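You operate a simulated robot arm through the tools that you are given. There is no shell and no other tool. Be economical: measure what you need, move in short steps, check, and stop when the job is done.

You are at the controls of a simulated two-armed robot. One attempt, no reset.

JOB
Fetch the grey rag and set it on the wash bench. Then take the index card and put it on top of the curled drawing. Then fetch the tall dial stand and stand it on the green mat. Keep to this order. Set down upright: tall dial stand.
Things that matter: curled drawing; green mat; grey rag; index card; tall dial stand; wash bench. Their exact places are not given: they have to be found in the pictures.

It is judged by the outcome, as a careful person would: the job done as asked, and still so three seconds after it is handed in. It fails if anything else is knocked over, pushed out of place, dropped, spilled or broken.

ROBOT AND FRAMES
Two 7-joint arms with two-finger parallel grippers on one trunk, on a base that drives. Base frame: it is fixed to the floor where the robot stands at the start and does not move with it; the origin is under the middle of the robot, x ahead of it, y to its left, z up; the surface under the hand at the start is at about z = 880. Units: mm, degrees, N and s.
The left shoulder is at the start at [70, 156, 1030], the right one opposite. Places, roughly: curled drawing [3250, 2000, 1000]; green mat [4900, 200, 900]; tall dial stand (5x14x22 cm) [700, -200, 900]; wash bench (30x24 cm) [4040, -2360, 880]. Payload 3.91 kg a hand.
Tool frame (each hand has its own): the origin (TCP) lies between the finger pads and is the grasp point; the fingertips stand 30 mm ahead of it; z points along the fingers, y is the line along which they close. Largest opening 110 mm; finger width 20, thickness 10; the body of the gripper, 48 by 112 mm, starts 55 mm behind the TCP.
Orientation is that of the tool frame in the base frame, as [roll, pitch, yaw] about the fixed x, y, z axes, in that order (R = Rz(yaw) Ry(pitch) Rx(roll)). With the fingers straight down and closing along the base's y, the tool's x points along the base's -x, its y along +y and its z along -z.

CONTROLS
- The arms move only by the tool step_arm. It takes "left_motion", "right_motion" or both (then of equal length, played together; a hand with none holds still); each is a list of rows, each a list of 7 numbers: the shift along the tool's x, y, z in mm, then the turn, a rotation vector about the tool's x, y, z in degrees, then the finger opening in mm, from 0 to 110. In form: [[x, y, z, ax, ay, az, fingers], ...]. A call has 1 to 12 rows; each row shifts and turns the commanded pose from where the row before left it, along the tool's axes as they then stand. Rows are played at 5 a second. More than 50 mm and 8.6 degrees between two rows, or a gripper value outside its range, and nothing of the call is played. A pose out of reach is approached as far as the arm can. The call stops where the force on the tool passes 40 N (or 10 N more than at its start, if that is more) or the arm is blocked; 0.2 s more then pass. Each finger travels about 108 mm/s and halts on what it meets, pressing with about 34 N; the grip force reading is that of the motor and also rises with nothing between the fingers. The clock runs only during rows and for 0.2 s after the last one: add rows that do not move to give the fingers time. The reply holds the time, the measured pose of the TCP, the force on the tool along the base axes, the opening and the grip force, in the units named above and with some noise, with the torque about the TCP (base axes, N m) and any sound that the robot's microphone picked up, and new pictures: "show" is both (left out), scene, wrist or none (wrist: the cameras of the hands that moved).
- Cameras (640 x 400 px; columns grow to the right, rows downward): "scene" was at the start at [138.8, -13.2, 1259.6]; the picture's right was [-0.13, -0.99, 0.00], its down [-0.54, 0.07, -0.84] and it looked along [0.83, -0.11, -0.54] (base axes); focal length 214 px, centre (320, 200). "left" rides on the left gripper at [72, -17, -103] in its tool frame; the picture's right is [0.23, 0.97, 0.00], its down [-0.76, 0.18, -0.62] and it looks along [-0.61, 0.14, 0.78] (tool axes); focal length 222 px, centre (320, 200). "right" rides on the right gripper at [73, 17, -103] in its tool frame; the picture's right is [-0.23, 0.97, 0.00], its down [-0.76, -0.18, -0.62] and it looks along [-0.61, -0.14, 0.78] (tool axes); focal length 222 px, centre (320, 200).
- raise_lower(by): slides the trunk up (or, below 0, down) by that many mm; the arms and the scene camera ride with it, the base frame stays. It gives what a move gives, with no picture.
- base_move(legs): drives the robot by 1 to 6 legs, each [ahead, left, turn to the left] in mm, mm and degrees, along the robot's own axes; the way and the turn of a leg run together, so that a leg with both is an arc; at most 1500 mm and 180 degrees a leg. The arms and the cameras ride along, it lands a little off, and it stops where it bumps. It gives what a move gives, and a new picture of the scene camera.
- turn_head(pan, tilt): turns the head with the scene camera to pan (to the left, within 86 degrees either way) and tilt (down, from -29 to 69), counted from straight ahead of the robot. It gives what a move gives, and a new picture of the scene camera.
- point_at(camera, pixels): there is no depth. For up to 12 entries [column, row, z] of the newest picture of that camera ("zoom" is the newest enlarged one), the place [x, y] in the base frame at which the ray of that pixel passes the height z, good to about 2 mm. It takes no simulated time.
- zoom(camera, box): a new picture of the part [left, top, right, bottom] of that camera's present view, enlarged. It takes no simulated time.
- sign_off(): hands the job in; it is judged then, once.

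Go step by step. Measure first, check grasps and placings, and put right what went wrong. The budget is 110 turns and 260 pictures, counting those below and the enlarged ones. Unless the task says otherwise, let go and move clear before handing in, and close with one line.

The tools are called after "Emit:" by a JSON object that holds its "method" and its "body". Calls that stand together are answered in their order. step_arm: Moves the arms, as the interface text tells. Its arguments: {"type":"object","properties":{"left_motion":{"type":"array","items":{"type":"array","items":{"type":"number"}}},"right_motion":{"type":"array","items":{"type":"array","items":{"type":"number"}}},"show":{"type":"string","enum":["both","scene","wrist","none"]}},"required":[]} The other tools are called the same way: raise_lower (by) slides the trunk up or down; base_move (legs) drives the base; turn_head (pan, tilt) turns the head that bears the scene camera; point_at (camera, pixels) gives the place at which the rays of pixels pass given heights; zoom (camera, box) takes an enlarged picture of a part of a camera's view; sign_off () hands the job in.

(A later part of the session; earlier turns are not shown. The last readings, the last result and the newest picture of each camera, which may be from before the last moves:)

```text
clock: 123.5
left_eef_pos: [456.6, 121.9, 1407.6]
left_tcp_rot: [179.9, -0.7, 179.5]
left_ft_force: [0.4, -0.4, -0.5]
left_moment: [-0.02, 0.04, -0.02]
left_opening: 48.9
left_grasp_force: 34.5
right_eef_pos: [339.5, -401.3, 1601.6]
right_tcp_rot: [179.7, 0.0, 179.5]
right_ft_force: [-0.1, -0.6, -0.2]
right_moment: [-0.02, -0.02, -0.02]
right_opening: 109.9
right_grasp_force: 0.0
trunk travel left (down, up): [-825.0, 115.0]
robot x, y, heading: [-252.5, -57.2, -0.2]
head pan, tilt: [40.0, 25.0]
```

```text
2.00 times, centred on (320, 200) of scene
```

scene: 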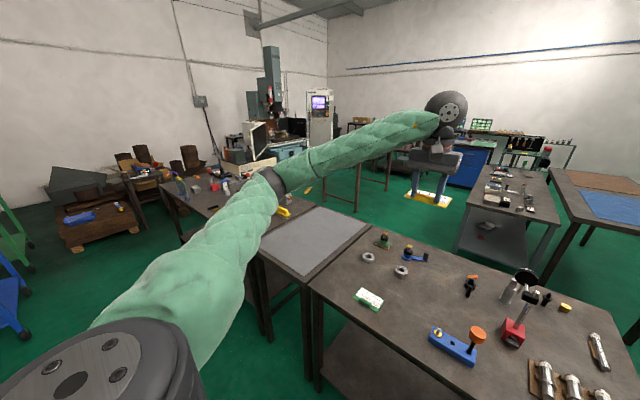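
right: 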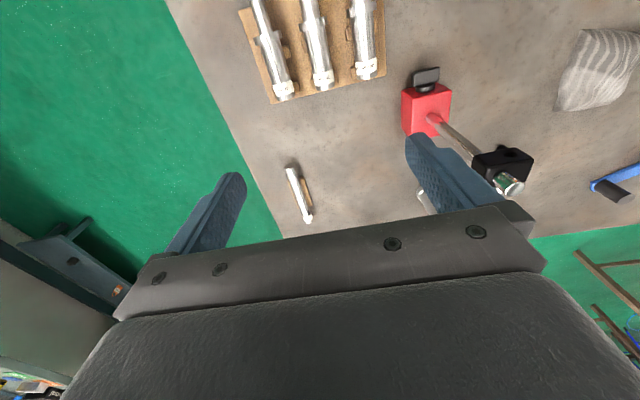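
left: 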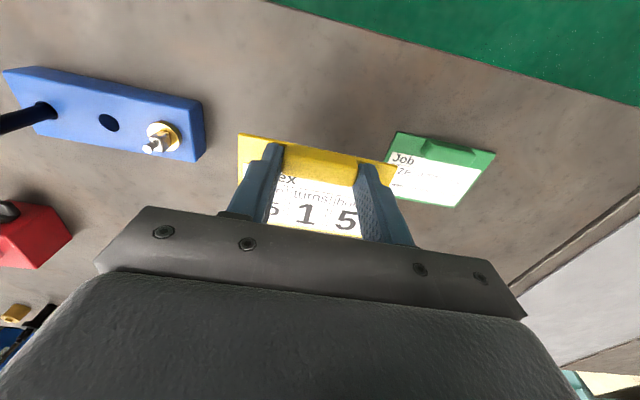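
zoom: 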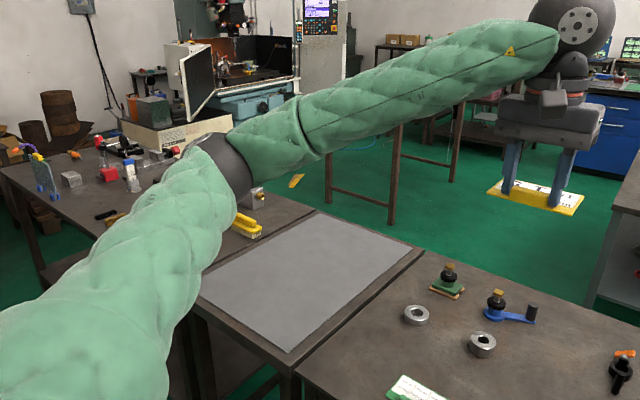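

I'll route right around the main table, through the gap at x≈1500, then left into the corridor at y≈800 in front of the drawing table.

Emit:
{"method": "base_move", "body": {"legs": [[0, -1060, 0], [1400, 0, 0.2], [360, 0, 0], [0, 1000, 0], [0, 900, 0]]}}

Emit:
{"method": "turn_head", "body": {"pan": 35, "tilt": 25}}

Emit:
{"method": "zoom", "body": {"camera": "scene", "box": [200, 80, 520, 280]}}

```text
clock: 146.7
left_eef_pos: [2214.8, 977.5, 1408.5]
left_tcp_rot: [179.8, -0.6, 179.1]
left_ft_force: [-0.3, -0.4, 0.8]
left_moment: [-0.01, 0.0, 0.04]
left_opening: 48.6
left_grasp_force: 33.9
right_eef_pos: [2095.1, 456.6, 1602.2]
right_tcp_rot: [179.8, 0.1, 179.4]
right_ft_force: [0.0, -0.3, -0.8]
right_moment: [-0.05, -0.01, -0.03]
right_opening: 110.0
right_grasp_force: 0.1
trunk travel left (down, up): [-825.0, 115.0]
robot x, y, heading: [1503.2, 804.7, -0.3]
head pan, tilt: [40.0, 25.0]
```

scene: 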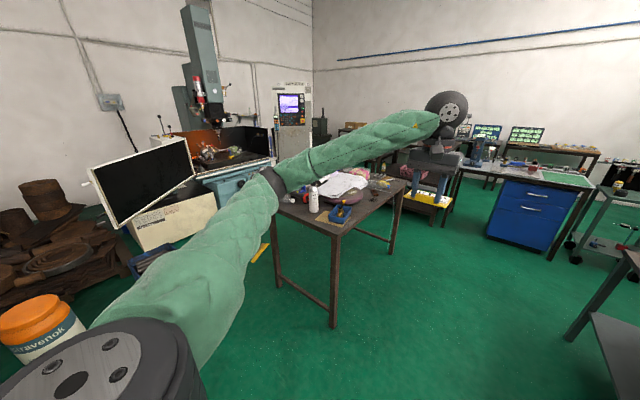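

```text
clock: 147.4
left_eef_pos: [2215.8, 978.4, 1407.5]
left_tcp_rot: [179.9, -0.5, 179.2]
left_ft_force: [-0.6, -0.5, -0.3]
left_moment: [0.0, 0.04, -0.03]
left_opening: 49.0
left_grasp_force: 33.5
right_eef_pos: [2094.4, 455.8, 1601.6]
right_tcp_rot: [179.9, -0.1, 179.4]
right_ft_force: [0.0, -0.3, -0.1]
right_moment: [-0.01, 0.02, 0.01]
right_opening: 110.1
right_grasp_force: 0.1
trunk travel left (down, up): [-825.0, 115.0]
robot x, y, heading: [1506.9, 799.3, -0.4]
head pan, tilt: [35.0, 25.0]
```

scene: 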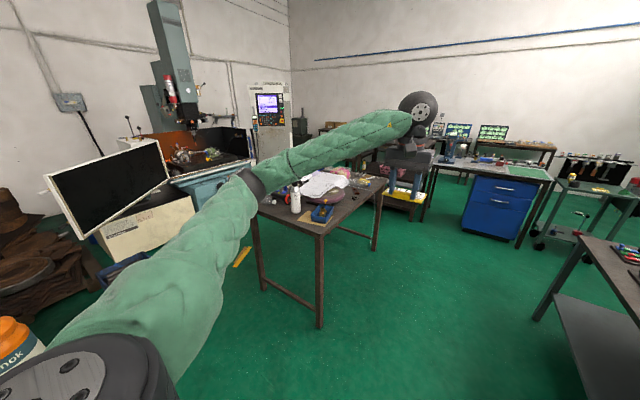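

```text
2.00 times, centred on (360, 180) of scene
```

zoom: 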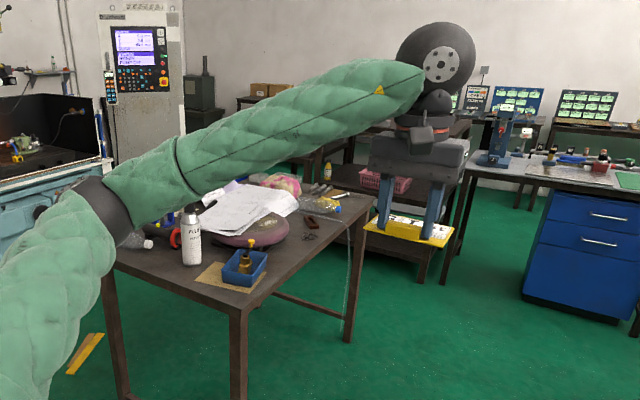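

The drawing (white paper) lies curled over something on the wooden table. I'll measure the table edges and look closer.

Emit:
{"method": "point_at", "body": {"camera": "scene", "pixels": [[320, 235, 880], [387, 180, 880], [258, 208, 880], [319, 328, 0], [375, 252, 0], [262, 290, 0], [320, 190, 950], [541, 320, 0], [463, 228, 0]]}}

Emit:
{"method": "zoom", "body": {"camera": "scene", "box": [250, 150, 410, 250]}}

```text
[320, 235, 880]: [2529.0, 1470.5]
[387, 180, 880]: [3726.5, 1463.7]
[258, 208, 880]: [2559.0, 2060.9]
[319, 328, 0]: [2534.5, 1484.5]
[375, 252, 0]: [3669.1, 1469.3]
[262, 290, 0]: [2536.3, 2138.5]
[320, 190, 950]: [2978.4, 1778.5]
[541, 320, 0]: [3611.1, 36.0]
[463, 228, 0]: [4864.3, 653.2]
```

```text
4.00 times, centred on (330, 200) of scene
```

zoom: 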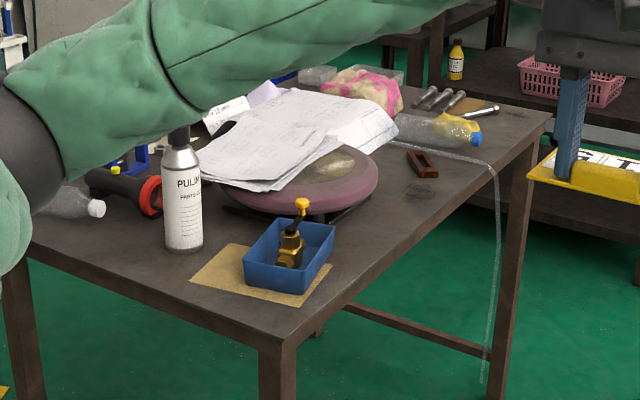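

Emit:
{"method": "base_move", "body": {"legs": [[1450, 0, 0], [200, 0, 0], [0, 0, 90.3], [100, 0, 0]]}}

Emit:
{"method": "turn_head", "body": {"pan": 0, "tilt": 42}}

Emit:
{"method": "zoom", "body": {"camera": "scene", "box": [180, 80, 460, 255]}}

```text
clock: 160.5
left_eef_pos: [3006.2, 1620.8, 1409.1]
left_tcp_rot: [179.9, -0.5, -90.2]
left_ft_force: [-0.4, 0.3, 0.0]
left_moment: [0.01, -0.01, 0.0]
left_opening: 48.6
left_grasp_force: 33.7
right_eef_pos: [3529.7, 1506.6, 1601.0]
right_tcp_rot: [179.8, 0.1, -90.1]
right_ft_force: [-0.4, 0.9, 0.0]
right_moment: [-0.04, -0.01, 0.01]
right_opening: 110.0
right_grasp_force: 0.2
trunk travel left (down, up): [-825.0, 115.0]
robot x, y, heading: [3184.3, 913.2, 90.1]
head pan, tilt: [35.0, 25.0]
```

scene: 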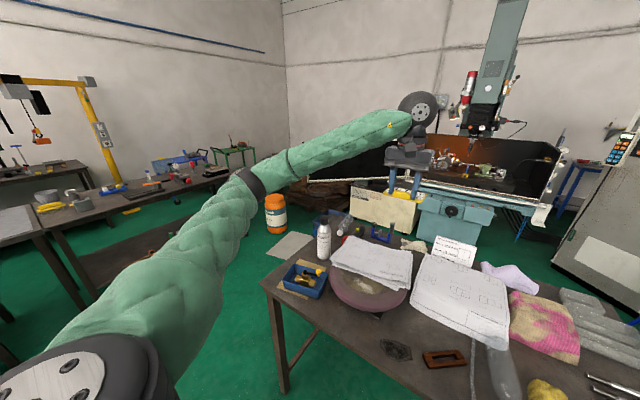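

```text
clock: 161.5
left_eef_pos: [3006.2, 1620.5, 1408.8]
left_tcp_rot: [179.9, -0.5, -90.1]
left_ft_force: [1.0, -0.5, -0.2]
left_moment: [-0.01, 0.0, 0.01]
left_opening: 49.0
left_grasp_force: 33.9
right_eef_pos: [3527.8, 1506.5, 1601.6]
right_tcp_rot: [179.9, 0.1, -90.0]
right_ft_force: [-0.2, -0.8, -0.1]
right_moment: [0.01, -0.02, -0.01]
right_opening: 109.8
right_grasp_force: 0.0
trunk travel left (down, up): [-825.0, 115.0]
robot x, y, heading: [3189.9, 917.2, 89.8]
head pan, tilt: [0.0, 42.0]
```

scene: 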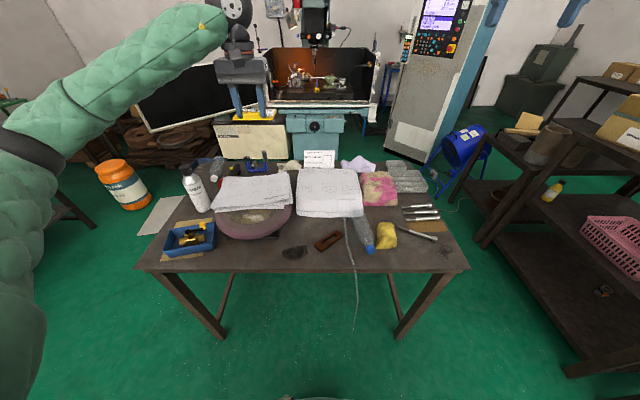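

```text
2.29 times, centred on (320, 168) of scene
```

zoom: 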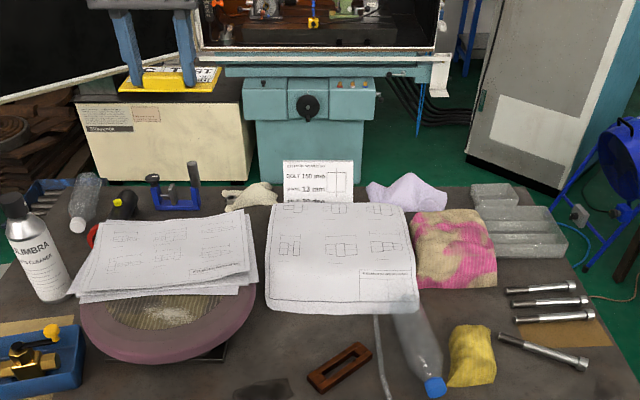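

Emit:
{"method": "point_at", "body": {"camera": "scene", "pixels": [[330, 190, 960], [299, 215, 900], [362, 215, 900], [303, 170, 960], [353, 170, 960], [253, 190, 930], [334, 215, 880], [320, 168, 880]]}}

Emit:
{"method": "zoom", "body": {"camera": "scene", "box": [270, 145, 390, 220]}}

Emit:
{"method": "zoom", "body": {"camera": "scene", "box": [190, 150, 310, 225]}}

```text
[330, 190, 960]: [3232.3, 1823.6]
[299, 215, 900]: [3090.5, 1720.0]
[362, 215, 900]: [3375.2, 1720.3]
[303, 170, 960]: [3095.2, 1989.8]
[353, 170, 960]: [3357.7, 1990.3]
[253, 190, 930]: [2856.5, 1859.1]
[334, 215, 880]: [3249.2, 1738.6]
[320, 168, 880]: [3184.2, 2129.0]
```

```text
5.33 times, centred on (330, 182) of scene
```

zoom: 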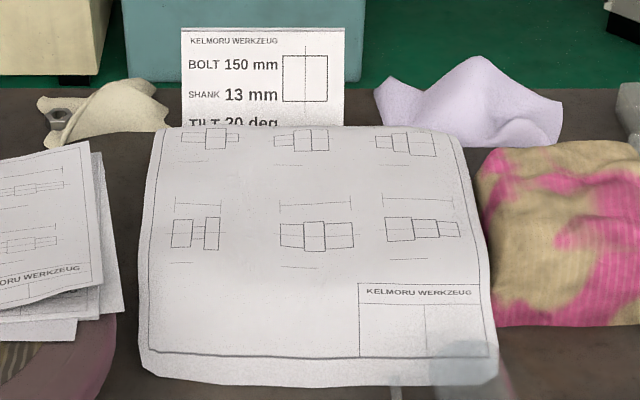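

```text
5.33 times, centred on (250, 188) of scene
```

zoom: 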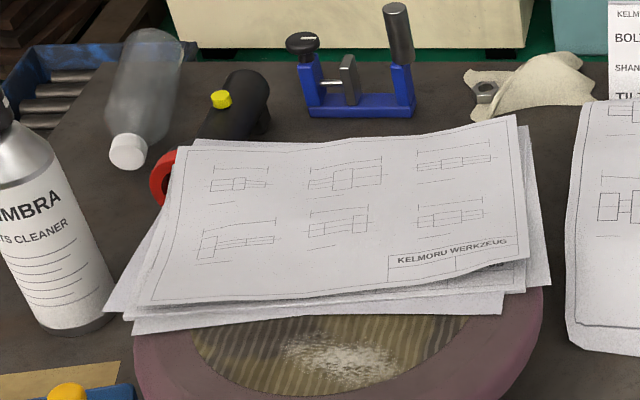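

The right-hand sheet at x≈3230 is the curled drawing (the left one is a stack on a wheel). I'll lower the trunk 250 to get parallax for its height.

Emit:
{"method": "raise_lower", "body": {"by": -250}}

Emit:
{"method": "turn_head", "body": {"pan": 0, "tilt": 32}}

Emit:
{"method": "zoom", "body": {"camera": "scene", "box": [270, 165, 390, 240]}}

Emit:
{"method": "zoom", "body": {"camera": "left", "box": [0, 0, 640, 399]}}

```text
clock: 164.1
left_eef_pos: [3006.7, 1621.0, 1159.0]
left_tcp_rot: [180.0, -0.6, -90.2]
left_ft_force: [-0.3, 0.7, -0.6]
left_moment: [0.01, 0.0, -0.05]
left_opening: 49.0
left_grasp_force: 34.0
right_eef_pos: [3528.4, 1507.7, 1352.3]
right_tcp_rot: [179.8, 0.0, -90.1]
right_ft_force: [0.5, 0.3, -0.4]
right_moment: [-0.01, 0.01, 0.01]
right_opening: 110.0
right_grasp_force: 0.1
trunk travel left (down, up): [-575.0, 365.0]
robot x, y, heading: [3190.2, 915.8, 90.1]
head pan, tilt: [0.0, 42.0]
```

```text
clock: 164.8
left_eef_pos: [3006.6, 1622.5, 1158.4]
left_tcp_rot: [180.0, -0.6, -90.2]
left_ft_force: [0.0, -0.8, -0.6]
left_moment: [-0.03, 0.02, -0.01]
left_opening: 48.9
left_grasp_force: 33.6
right_eef_pos: [3528.6, 1508.3, 1351.1]
right_tcp_rot: [179.9, 0.0, -90.0]
right_ft_force: [-0.1, 1.1, -0.2]
right_moment: [-0.01, 0.01, 0.0]
right_opening: 110.0
right_grasp_force: 0.0
trunk travel left (down, up): [-575.0, 365.0]
robot x, y, heading: [3191.1, 914.6, 90.2]
head pan, tilt: [0.0, 32.0]
```

scene: 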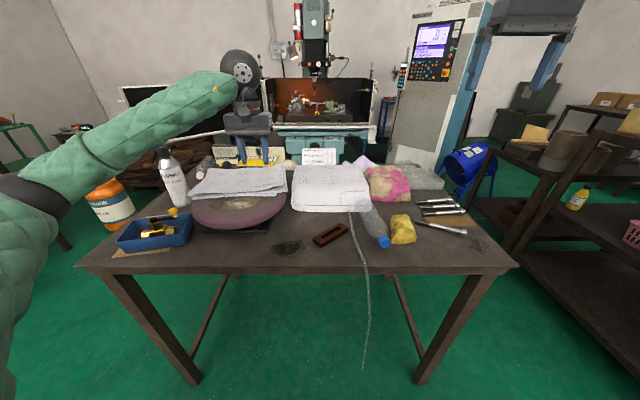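

```text
5.33 times, centred on (330, 202) of scene
```

zoom: 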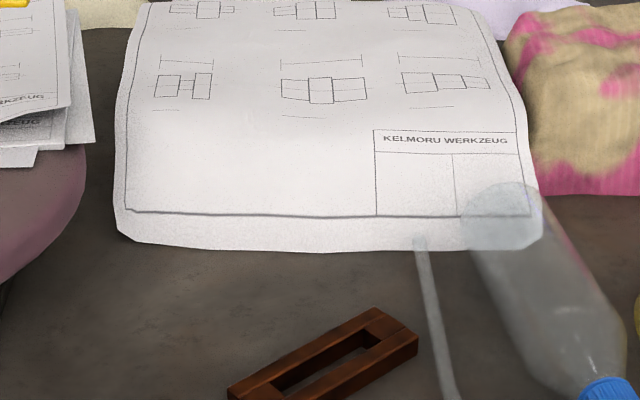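

```text
1.00 times, centred on (320, 200) of left (not enlarged: the box is as wide or as high as the picture)
```

zoom: 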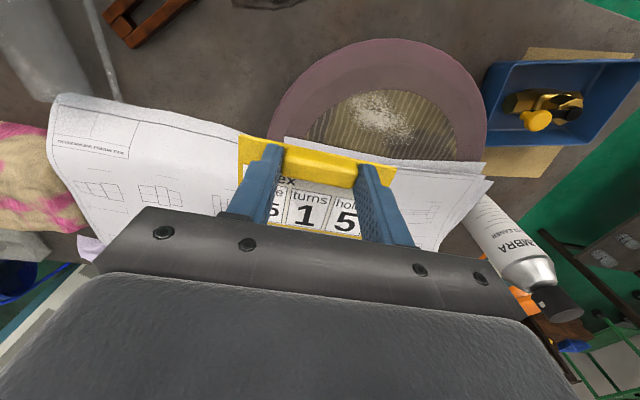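

By parallax the drawing's flat top is about z≈962 over y≈1760–1980, x≈3100–3370, with the front curling down to ≈912. I'll reposition the base so the left hand can comfortably reach about (3232,1850).

Emit:
{"method": "base_move", "body": {"legs": [[130, -212, 0]]}}

Emit:
{"method": "turn_head", "body": {"pan": 15, "tilt": 42}}

Emit:
{"method": "zoom", "body": {"camera": "left", "box": [0, 0, 640, 399]}}

```text
clock: 166.6
left_eef_pos: [3214.9, 1751.3, 1158.3]
left_tcp_rot: [180.0, -0.6, -89.9]
left_ft_force: [0.1, 0.2, -0.4]
left_moment: [-0.03, 0.03, -0.02]
left_opening: 48.8
left_grasp_force: 34.3
right_eef_pos: [3739.9, 1639.9, 1349.9]
right_tcp_rot: [179.8, 0.0, -89.7]
right_ft_force: [-0.2, 0.4, -0.4]
right_moment: [0.01, 0.02, 0.02]
right_opening: 110.1
right_grasp_force: 0.0
trunk travel left (down, up): [-575.0, 365.0]
robot x, y, heading: [3399.1, 1045.4, 90.5]
head pan, tilt: [0.0, 32.0]
```

scene: 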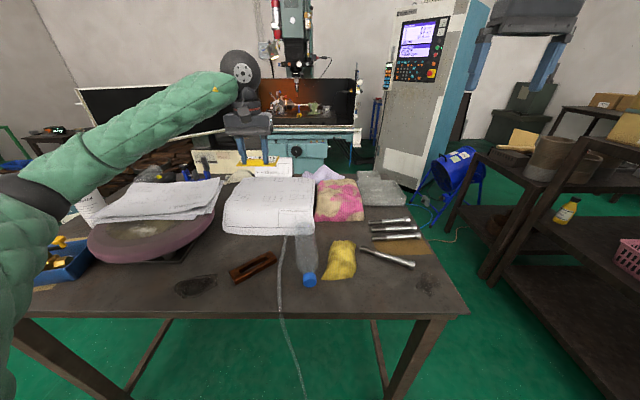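

```text
clock: 167.4
left_eef_pos: [3215.8, 1750.2, 1158.3]
left_tcp_rot: [-180.0, -0.5, -89.8]
left_ft_force: [0.5, 0.2, -0.2]
left_moment: [0.01, 0.01, -0.01]
left_opening: 48.9
left_grasp_force: 34.3
right_eef_pos: [3738.7, 1638.7, 1351.6]
right_tcp_rot: [179.8, 0.0, -89.7]
right_ft_force: [0.1, 0.0, 0.2]
right_moment: [-0.02, -0.01, 0.03]
right_opening: 110.3
right_grasp_force: 0.1
trunk travel left (down, up): [-575.0, 365.0]
robot x, y, heading: [3400.2, 1044.1, 90.4]
head pan, tilt: [15.0, 42.0]
```

scene: 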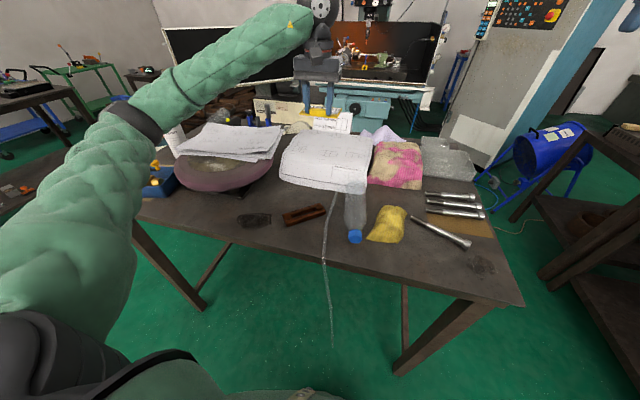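

```text
1.00 times, centred on (320, 200) of left (not enlarged: the box is as wide or as high as the picture)
```

zoom: 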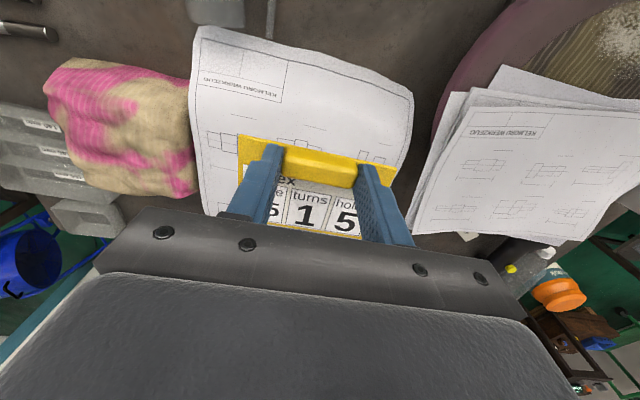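

Emit:
{"method": "point_at", "body": {"camera": "left", "pixels": [[199, 28, 912], [413, 97, 912], [190, 110, 962], [410, 140, 962], [287, 64, 962], [240, 93, 962], [209, 215, 962]]}}

Emit:
{"method": "step_arm", "body": {"left_motion": [[-35, 5, 15, 0, 0, 0, 30], [-35, 5, 15, 0, 0, 0, 30], [-25, 5, 15, 0, 0, 0, 30], [0, 0, 30, 0, 0, 0, 30], [0, 0, 30, 0, 0, 0, 30], [0, 0, 0, 0, 0, 0, 30]], "show": "both"}}

Emit:
{"method": "zoom", "body": {"camera": "scene", "box": [240, 60, 440, 185]}}

```text
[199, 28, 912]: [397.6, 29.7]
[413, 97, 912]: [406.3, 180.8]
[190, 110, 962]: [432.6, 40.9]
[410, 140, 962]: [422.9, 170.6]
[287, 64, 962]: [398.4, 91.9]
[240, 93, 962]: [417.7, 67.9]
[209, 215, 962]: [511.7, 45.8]
```

```text
clock: 168.8
left_eef_pos: [3202.5, 1842.9, 1051.2]
left_tcp_rot: [179.9, -0.5, -89.8]
left_ft_force: [0.2, 0.5, -0.4]
left_moment: [0.01, -0.03, -0.02]
left_opening: 48.9
left_grasp_force: 33.8
right_eef_pos: [3740.5, 1638.5, 1351.2]
right_tcp_rot: [179.8, -0.1, -89.7]
right_ft_force: [0.9, 0.0, -0.3]
right_moment: [-0.03, 0.01, -0.04]
right_opening: 110.0
right_grasp_force: 0.0
trunk travel left (down, up): [-575.0, 365.0]
robot x, y, heading: [3400.8, 1041.3, 90.3]
head pan, tilt: [15.0, 42.0]
```

scene: 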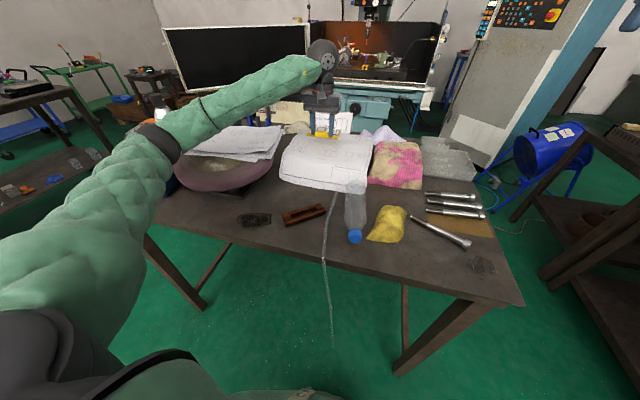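
left: 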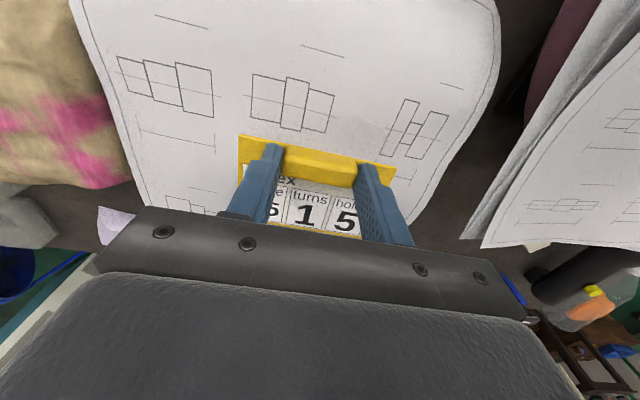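

```text
3.20 times, centred on (340, 122) of scene
```

zoom: 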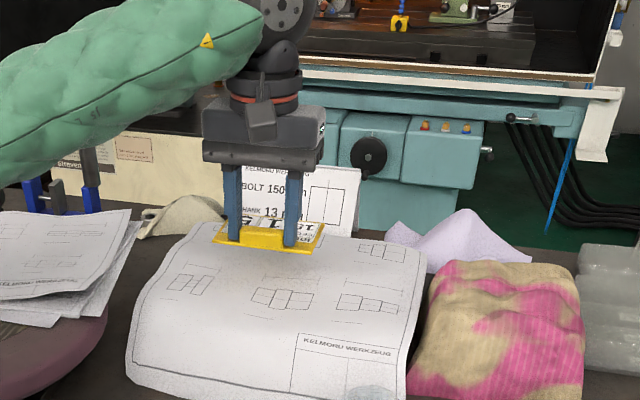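

The hand is above the sheet's top at x=3202. I'll shift right 28, then go down to near contact.

Emit:
{"method": "step_arm", "body": {"left_motion": [[8, -28, 0, 0, 0, 0, 30], [0, 0, 20, 0, 0, 0, 30], [0, 0, 15, 0, 0, 0, 30], [0, 0, 0, 0, 0, 0, 30]], "show": "both"}}

Emit:
{"method": "zoom", "body": {"camera": "scene", "box": [260, 90, 420, 190]}}

```text
clock: 169.8
left_eef_pos: [3228.5, 1836.7, 1017.1]
left_tcp_rot: [179.9, -0.5, -89.9]
left_ft_force: [0.7, 0.8, -0.2]
left_moment: [-0.02, 0.0, -0.01]
left_opening: 48.8
left_grasp_force: 33.8
right_eef_pos: [3740.0, 1637.8, 1351.1]
right_tcp_rot: [179.8, 0.0, -89.7]
right_ft_force: [-0.2, -0.1, 0.0]
right_moment: [0.03, 0.01, -0.01]
right_opening: 110.2
right_grasp_force: 0.0
trunk travel left (down, up): [-575.0, 365.0]
robot x, y, heading: [3398.9, 1047.7, 90.7]
head pan, tilt: [15.0, 42.0]
```

scene: 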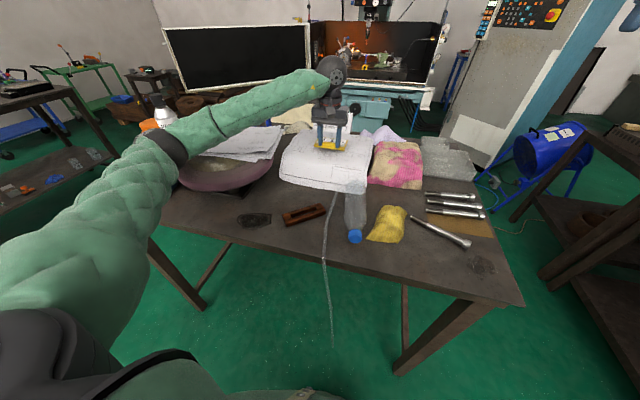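
left: 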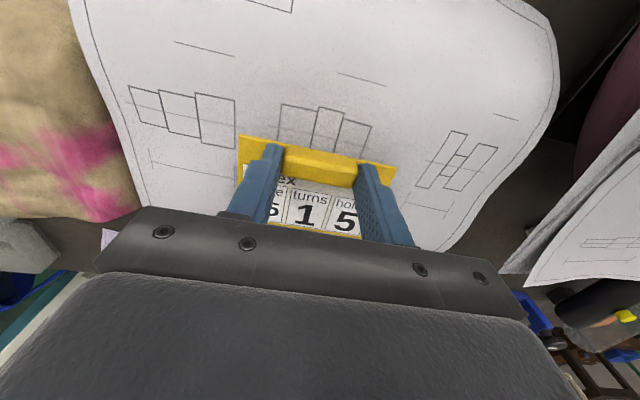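

```text
4.00 times, centred on (340, 140) of scene
```

zoom: 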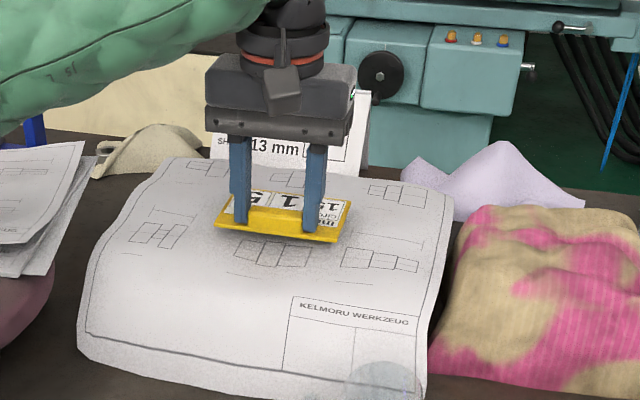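

Emit:
{"method": "step_arm", "body": {"left_motion": [[0, 0, 5, 0, 0, 0, 30], [0, 0, 5, 0, 0, 0, 30], [0, 0, 0, 0, 0, 0, 30]], "show": "none"}}

Emit:
{"method": "zoom", "body": {"camera": "scene", "box": [290, 120, 390, 182]}}

```text
clock: 170.6
left_eef_pos: [3229.4, 1835.3, 1005.9]
left_tcp_rot: [179.9, -0.5, -89.9]
left_ft_force: [1.7, -0.4, -0.7]
left_moment: [0.0, 0.0, 0.0]
left_opening: 48.9
left_grasp_force: 33.5
right_eef_pos: [3739.0, 1639.2, 1350.0]
right_tcp_rot: [179.8, -0.1, -89.7]
right_ft_force: [0.5, 0.3, 0.2]
right_moment: [0.03, 0.03, 0.03]
right_opening: 110.2
right_grasp_force: 0.0
trunk travel left (down, up): [-575.0, 365.0]
robot x, y, heading: [3401.8, 1044.1, 90.3]
head pan, tilt: [15.0, 42.0]
```

```text
6.40 times, centred on (340, 151) of scene
```

zoom: 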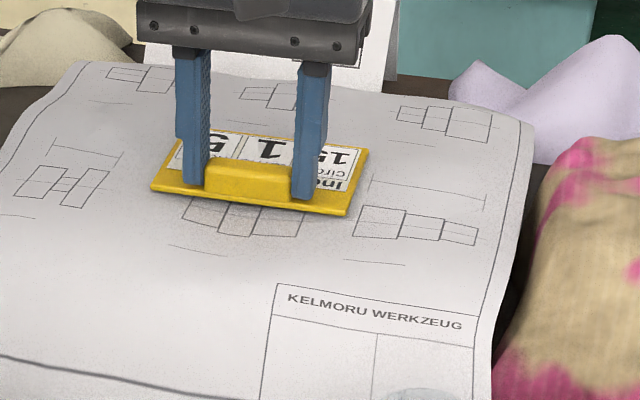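

A contact shadow is visible and close now. I'll go down in 4 mm steps.

Emit:
{"method": "step_arm", "body": {"left_motion": [[0, 0, 4, 0, 0, 0, 30], [0, 0, 0, 0, 0, 0, 30]], "show": "none"}}

Emit:
{"method": "step_arm", "body": {"left_motion": [[0, 0, 3, 0, 0, 0, 30], [0, 0, 0, 0, 0, 0, 30]], "show": "none"}}

Emit:
{"method": "zoom", "body": {"camera": "scene", "box": [290, 120, 390, 182]}}

```text
clock: 171.2
left_eef_pos: [3228.8, 1835.7, 1002.2]
left_tcp_rot: [179.9, -0.5, -89.8]
left_ft_force: [0.0, -0.5, 0.5]
left_moment: [-0.02, -0.04, 0.0]
left_opening: 48.7
left_grasp_force: 33.9
right_eef_pos: [3738.7, 1638.5, 1350.6]
right_tcp_rot: [179.8, 0.1, -89.7]
right_ft_force: [-0.6, 0.8, -0.1]
right_moment: [-0.01, 0.03, -0.01]
right_opening: 109.9
right_grasp_force: 0.1
trunk travel left (down, up): [-575.0, 365.0]
robot x, y, heading: [3398.8, 1044.2, 90.3]
head pan, tilt: [15.0, 42.0]
```

```text
clock: 171.8
left_eef_pos: [3227.9, 1834.9, 1001.4]
left_tcp_rot: [179.9, -0.4, -89.9]
left_ft_force: [-0.3, 0.2, -0.8]
left_moment: [0.04, 0.0, 0.0]
left_opening: 48.8
left_grasp_force: 34.2
right_eef_pos: [3738.9, 1639.0, 1349.9]
right_tcp_rot: [179.8, -0.1, -89.7]
right_ft_force: [0.0, -0.5, -1.2]
right_moment: [0.01, -0.02, 0.0]
right_opening: 110.1
right_grasp_force: 0.0
trunk travel left (down, up): [-575.0, 365.0]
robot x, y, heading: [3396.3, 1040.4, 90.6]
head pan, tilt: [15.0, 42.0]
```

```text
6.40 times, centred on (340, 151) of scene
```

zoom: 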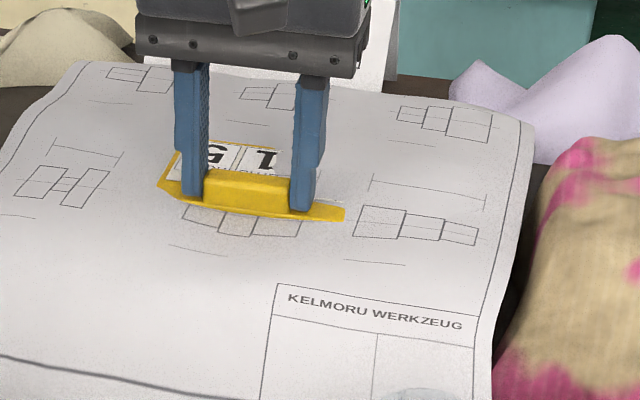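

The card already seems to clip the rendered paper's rear, but no force has registered yet. I'll keep lowering gently.

Emit:
{"method": "step_arm", "body": {"left_motion": [[0, 0, 3, 0, 0, 0, 30], [0, 0, 0, 0, 0, 0, 30]], "show": "none"}}

Emit:
{"method": "zoom", "body": {"camera": "scene", "box": [260, 100, 420, 200]}}

Emit:
{"method": "zoom", "body": {"camera": "left", "box": [100, 50, 500, 300]}}

```text
clock: 172.4
left_eef_pos: [3227.8, 1835.0, 998.3]
left_tcp_rot: [-179.9, -0.5, -89.7]
left_ft_force: [-1.0, 0.6, 5.3]
left_moment: [0.19, -0.05, -0.03]
left_opening: 48.9
left_grasp_force: 34.0
right_eef_pos: [3739.5, 1638.1, 1350.8]
right_tcp_rot: [179.8, 0.0, -89.7]
right_ft_force: [0.2, 0.3, 0.3]
right_moment: [-0.03, 0.0, 0.01]
right_opening: 110.1
right_grasp_force: 0.1
trunk travel left (down, up): [-575.0, 365.0]
robot x, y, heading: [3401.5, 1042.8, 90.4]
head pan, tilt: [15.0, 42.0]
```

```text
4.00 times, centred on (340, 150) of scene
```

zoom: 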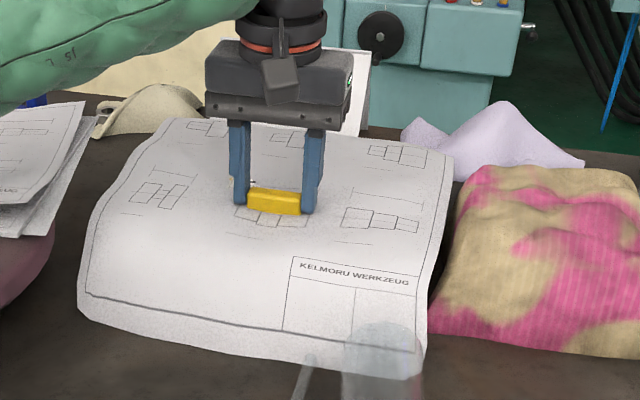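

```text
1.60 times, centred on (300, 175) of left
```

zoom: 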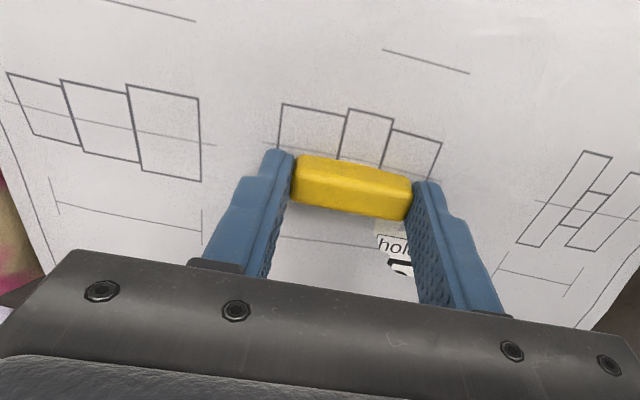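

Contact is confirmed (5.3 N upward); the rendered paper just sits a few mm above its solid surface. I'll release and rise.

Emit:
{"method": "step_arm", "body": {"left_motion": [[0, 0, 0, 0, 0, 0, 55], [0, 0, 0, 0, 0, 0, 65], [0, 0, 0, 0, 0, 0, 75], [0, 0, 0, 0, 0, 0, 75], [0, 0, -10, 0, 0, 0, 75], [0, 0, -30, 0, 0, 0, 75], [0, 0, -45, 0, 0, 0, 75], [0, 0, -45, 0, 0, 0, 75], [0, 0, -45, 0, 0, 0, 75], [40, 0, -20, 0, 0, 0, 75], [45, 0, 0, 0, 0, 0, 75]], "show": "both"}}

Emit:
{"method": "zoom", "body": {"camera": "scene", "box": [260, 100, 420, 200]}}

```text
clock: 174.8
left_eef_pos: [3228.9, 1753.0, 1193.7]
left_tcp_rot: [-180.0, -0.6, -89.9]
left_ft_force: [-0.5, 0.9, 0.6]
left_moment: [0.01, -0.01, 0.04]
left_opening: 74.9
left_grasp_force: 0.1
right_eef_pos: [3738.3, 1638.0, 1351.8]
right_tcp_rot: [179.8, 0.0, -89.8]
right_ft_force: [0.3, 0.3, -0.3]
right_moment: [0.01, -0.01, 0.0]
right_opening: 110.3
right_grasp_force: 0.0
trunk travel left (down, up): [-575.0, 365.0]
robot x, y, heading: [3400.3, 1048.7, 90.2]
head pan, tilt: [15.0, 42.0]
```

scene: 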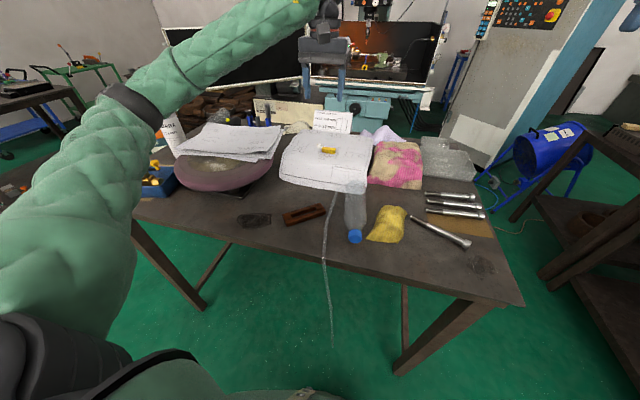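
left: 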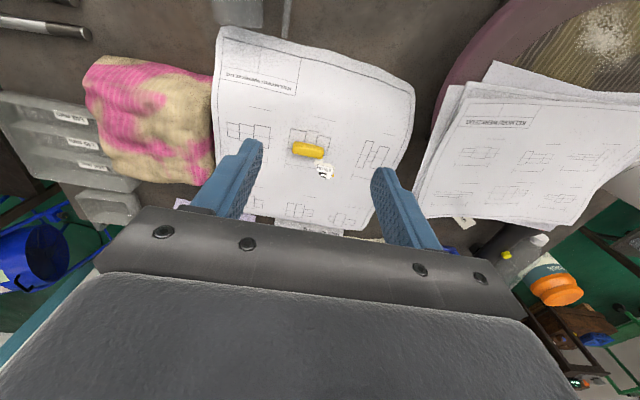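

```text
4.00 times, centred on (340, 150) of scene
```

zoom: 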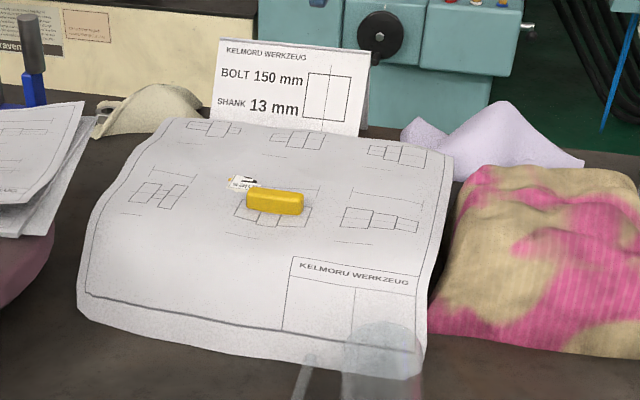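

The card rests on the drawing. Next is the dial stand: I'll raise the trunk and go to the back side of the main table, facing it from x≈1450.

Emit:
{"method": "raise_lower", "body": {"by": 200}}

Emit:
{"method": "base_move", "body": {"legs": [[-250, 0, 0], [0, 0, 89.8], [1450, 0, 0], [470, 0, 0], [0, 750, 0]]}}

Emit:
{"method": "turn_head", "body": {"pan": 15, "tilt": 45}}

```text
clock: 176.9
left_eef_pos: [3228.7, 1753.4, 1393.3]
left_tcp_rot: [179.9, -0.4, -89.8]
left_ft_force: [0.2, -0.3, -0.2]
left_moment: [0.0, -0.03, 0.0]
left_opening: 75.1
left_grasp_force: 0.1
right_eef_pos: [3738.6, 1638.7, 1550.2]
right_tcp_rot: [179.8, -0.1, -89.8]
right_ft_force: [0.0, 0.6, 0.4]
right_moment: [0.02, -0.03, -0.02]
right_opening: 110.1
right_grasp_force: 0.1
trunk travel left (down, up): [-775.0, 165.0]
robot x, y, heading: [3402.0, 1045.0, 90.5]
head pan, tilt: [15.0, 42.0]
```

```text
clock: 195.4
left_eef_pos: [776.6, -123.3, 1394.9]
left_tcp_rot: [179.7, -0.4, -0.3]
left_ft_force: [0.2, -0.4, 0.4]
left_moment: [0.0, -0.02, 0.04]
left_opening: 75.2
left_grasp_force: 0.1
right_eef_pos: [895.2, 385.5, 1551.5]
right_tcp_rot: [179.8, 0.0, -0.3]
right_ft_force: [0.1, 0.0, 0.3]
right_moment: [-0.01, -0.01, -0.01]
right_opening: 110.1
right_grasp_force: 0.0
trunk travel left (down, up): [-775.0, 165.0]
robot x, y, heading: [1485.4, 43.3, 179.6]
head pan, tilt: [15.0, 42.0]
```

scene: 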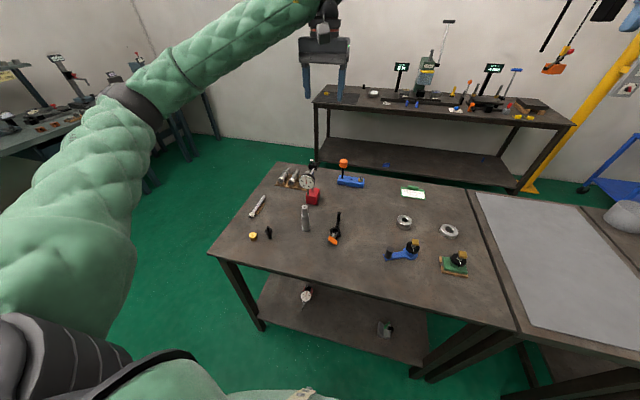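

```text
clock: 196.1
left_eef_pos: [775.6, -122.9, 1393.8]
left_tcp_rot: [180.0, -0.5, -0.3]
left_ft_force: [0.1, 0.1, 0.1]
left_moment: [0.01, -0.02, 0.01]
left_opening: 75.0
left_grasp_force: 0.1
right_eef_pos: [894.5, 384.3, 1551.6]
right_tcp_rot: [179.7, -0.1, -0.4]
right_ft_force: [0.3, -0.3, -0.7]
right_moment: [-0.01, -0.03, -0.01]
right_opening: 109.8
right_grasp_force: 0.1
trunk travel left (down, up): [-775.0, 165.0]
robot x, y, heading: [1484.4, 41.2, 179.9]
head pan, tilt: [15.0, 45.0]
```

scene: 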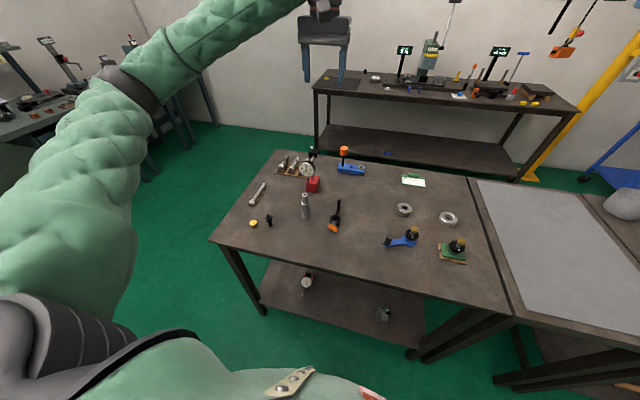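

Emit:
{"method": "zoom", "body": {"camera": "scene", "box": [270, 130, 366, 200]}}

Emit:
{"method": "zoom", "body": {"camera": "left", "box": [160, 20, 480, 220]}}

Emit:
{"method": "zoom", "body": {"camera": "right", "box": [0, 0, 640, 399]}}

```text
5.71 times, centred on (318, 165) of scene
```

zoom: 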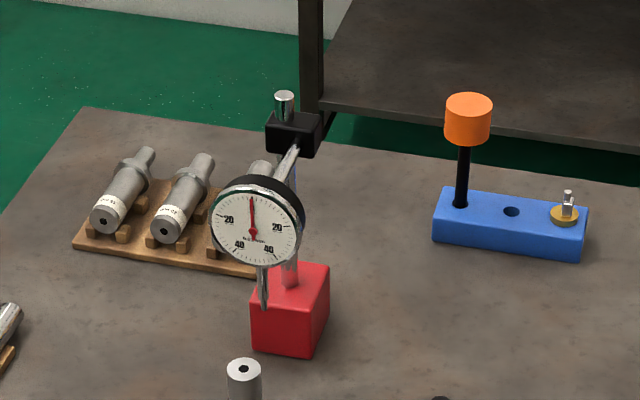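

```text
2.00 times, centred on (320, 120) of left
```

zoom: 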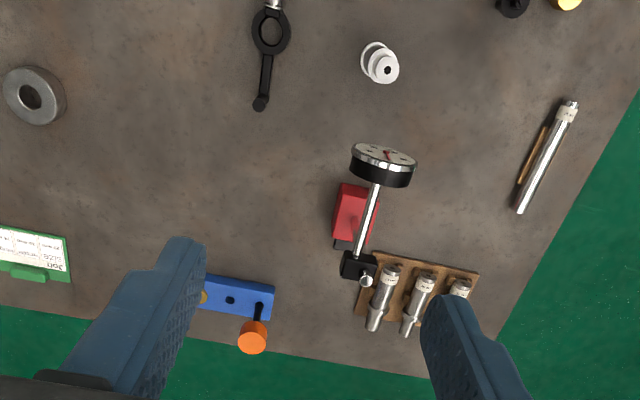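

```text
1.00 times, centred on (320, 200) of right (not enlarged: the box is as wide or as high as the picture)
```

zoom: 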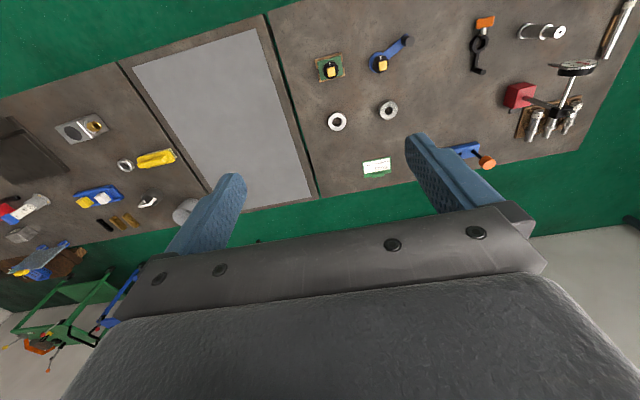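

Emit:
{"method": "point_at", "body": {"camera": "scene", "pixels": [[306.1, 190.8, 880], [316.6, 192.5, 880], [319.8, 185.2, 880], [311.7, 146.6, 1100], [311.7, 146.6, 1080], [313.3, 151.9, 1070], [313.3, 151.9, 1090], [313, 179, 930]]}}

Emit:
{"method": "point_at", "body": {"camera": "left", "pixels": [[343, 160, 1100], [343, 160, 1080], [338, 149, 1080], [338, 149, 1060], [334, 112, 930], [331, 138, 930], [346, 140, 930], [351, 102, 1080]]}}

```text
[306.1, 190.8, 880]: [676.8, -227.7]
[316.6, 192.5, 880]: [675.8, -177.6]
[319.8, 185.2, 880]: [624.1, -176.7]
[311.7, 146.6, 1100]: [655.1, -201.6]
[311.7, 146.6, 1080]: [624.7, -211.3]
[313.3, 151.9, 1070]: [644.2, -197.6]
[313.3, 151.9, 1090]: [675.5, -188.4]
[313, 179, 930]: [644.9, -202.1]
```

```text
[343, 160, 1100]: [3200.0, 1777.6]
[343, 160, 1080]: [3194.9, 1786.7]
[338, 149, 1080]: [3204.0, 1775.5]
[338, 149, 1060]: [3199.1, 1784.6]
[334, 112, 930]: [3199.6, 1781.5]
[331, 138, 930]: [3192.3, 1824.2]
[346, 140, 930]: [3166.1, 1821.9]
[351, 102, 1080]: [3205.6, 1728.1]
```

The stand's base is centred at (650,-202), the rod top at z≈1097 and the clamp block at about z 1050–1073. I'll lower the trunk, bring the left hand above the block, and grip it from above.

Emit:
{"method": "raise_lower", "body": {"by": -200}}

Emit:
{"method": "step_arm", "body": {"left_motion": [[-32, 20, 0, 0, 0, 0, 90], [-32, 20, 0, 0, 0, 0, 90], [-32, 20, 0, 0, 0, 0, 90], [-29, 19, 0, 0, 0, 0, 90], [0, 0, 0, 0, 0, 0, 90]], "show": "both"}}

Emit:
{"method": "zoom", "body": {"camera": "left", "box": [200, 50, 440, 200]}}

```text
clock: 198.2
left_eef_pos: [775.8, -122.9, 1194.3]
left_tcp_rot: [179.8, -0.5, -0.5]
left_ft_force: [-0.6, 0.4, 0.2]
left_moment: [-0.01, 0.01, 0.01]
left_opening: 75.2
left_grasp_force: 0.0
right_eef_pos: [894.4, 384.5, 1351.3]
right_tcp_rot: [179.8, 0.0, -0.2]
right_ft_force: [-0.6, 0.0, 0.7]
right_moment: [0.0, -0.03, 0.0]
right_opening: 109.9
right_grasp_force: 0.1
trunk travel left (down, up): [-575.0, 365.0]
robot x, y, heading: [1488.1, 47.6, 179.8]
head pan, tilt: [15.0, 45.0]
```

```text
clock: 199.4
left_eef_pos: [650.7, -200.9, 1192.9]
left_tcp_rot: [179.9, -0.6, -0.4]
left_ft_force: [-0.3, -0.2, 0.1]
left_moment: [-0.01, 0.06, -0.01]
left_opening: 90.1
left_grasp_force: 0.1
right_eef_pos: [896.8, 385.6, 1351.3]
right_tcp_rot: [179.8, 0.0, -0.3]
right_ft_force: [0.6, -0.6, 0.1]
right_moment: [-0.04, -0.01, 0.01]
right_opening: 109.9
right_grasp_force: 0.1
trunk travel left (down, up): [-575.0, 365.0]
robot x, y, heading: [1484.0, 41.8, 179.7]
head pan, tilt: [15.0, 45.0]
```

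scene: 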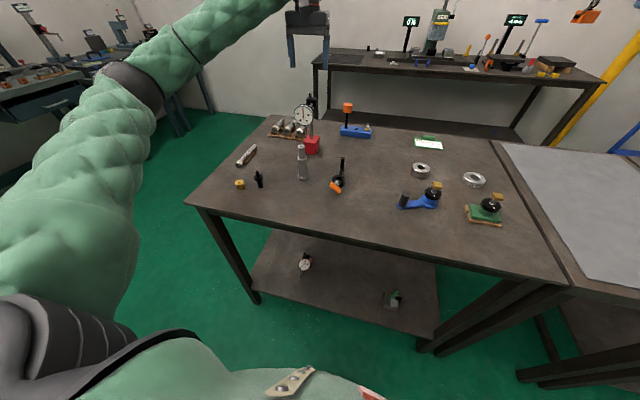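
left: 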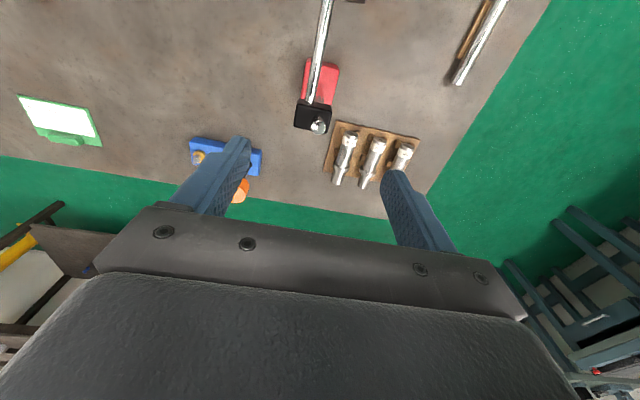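

```text
2.67 times, centred on (320, 125) of left
```

zoom: 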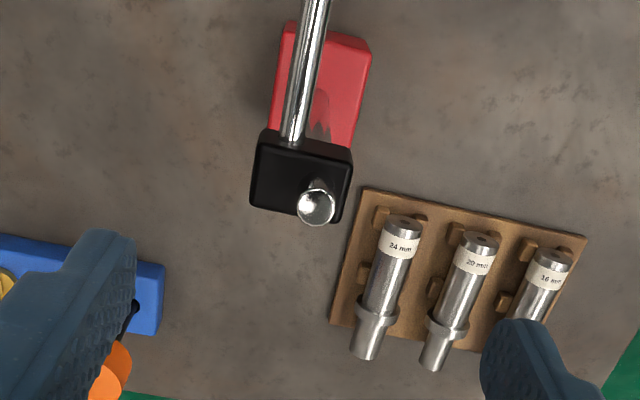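

Emit:
{"method": "point_at", "body": {"camera": "zoom", "pixels": [[262, 145, 1073], [353, 150, 1073], [342, 222, 1073], [250, 205, 1073], [316, 208, 1097], [292, 138, 1065], [300, 60, 1065]]}}

```text
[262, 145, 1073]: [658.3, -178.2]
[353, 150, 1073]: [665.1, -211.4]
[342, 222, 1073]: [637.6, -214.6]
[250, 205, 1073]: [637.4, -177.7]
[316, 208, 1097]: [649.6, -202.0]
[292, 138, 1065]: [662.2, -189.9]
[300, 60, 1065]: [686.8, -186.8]
```

The block spans y -215…-178 at x≈650. I'll centre on y≈-196.5, descend to z≈1060 and close.

Emit:
{"method": "step_arm", "body": {"left_motion": [[0, -4.5, 40, 0, 0, 0, 90], [0, 0, 45, 0, 0, 0, 90], [0, 0, 30, 0, 0, 0, 90], [0, 0, 17, 0, 0, 0, 90], [0, 0, 0, 0, 0, 0, 90]], "show": "both"}}

Emit:
{"method": "zoom", "body": {"camera": "left", "box": [200, 80, 440, 230]}}

Emit:
{"method": "zoom", "body": {"camera": "scene", "box": [250, 60, 370, 160]}}

```text
clock: 200.7
left_eef_pos: [651.7, -197.1, 1059.8]
left_tcp_rot: [179.9, -0.5, -0.5]
left_ft_force: [-0.4, -0.2, -0.2]
left_moment: [-0.02, -0.02, 0.0]
left_opening: 90.1
left_grasp_force: 0.0
right_eef_pos: [894.4, 385.1, 1351.2]
right_tcp_rot: [179.9, 0.0, -0.3]
right_ft_force: [-0.5, 0.0, 0.2]
right_moment: [0.04, 0.01, 0.01]
right_opening: 109.9
right_grasp_force: 0.1
trunk travel left (down, up): [-575.0, 365.0]
robot x, y, heading: [1487.7, 43.0, 179.9]
head pan, tilt: [15.0, 45.0]
```

scene: 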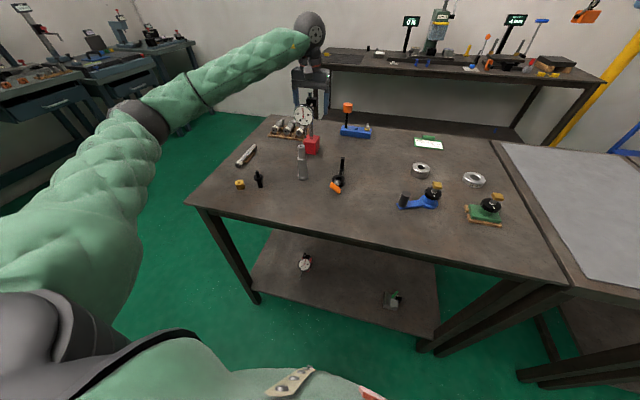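
left: 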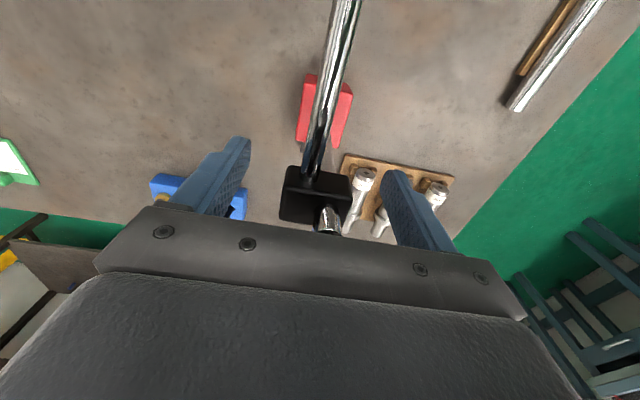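

```text
2.67 times, centred on (320, 155) of left
```

zoom: 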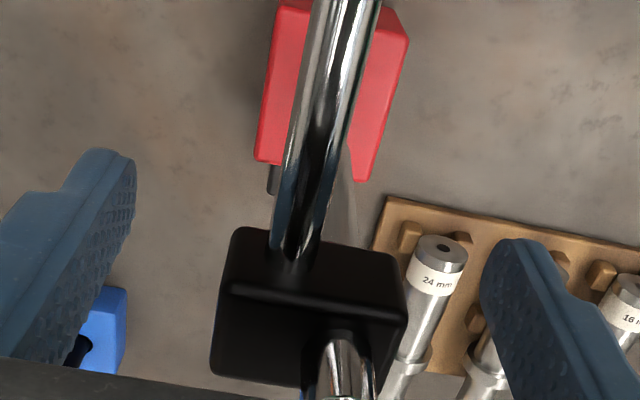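

```text
4.00 times, centred on (310, 110) of scene
```

zoom: 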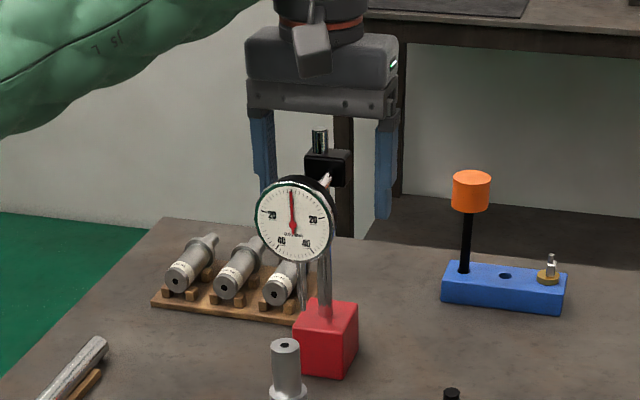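

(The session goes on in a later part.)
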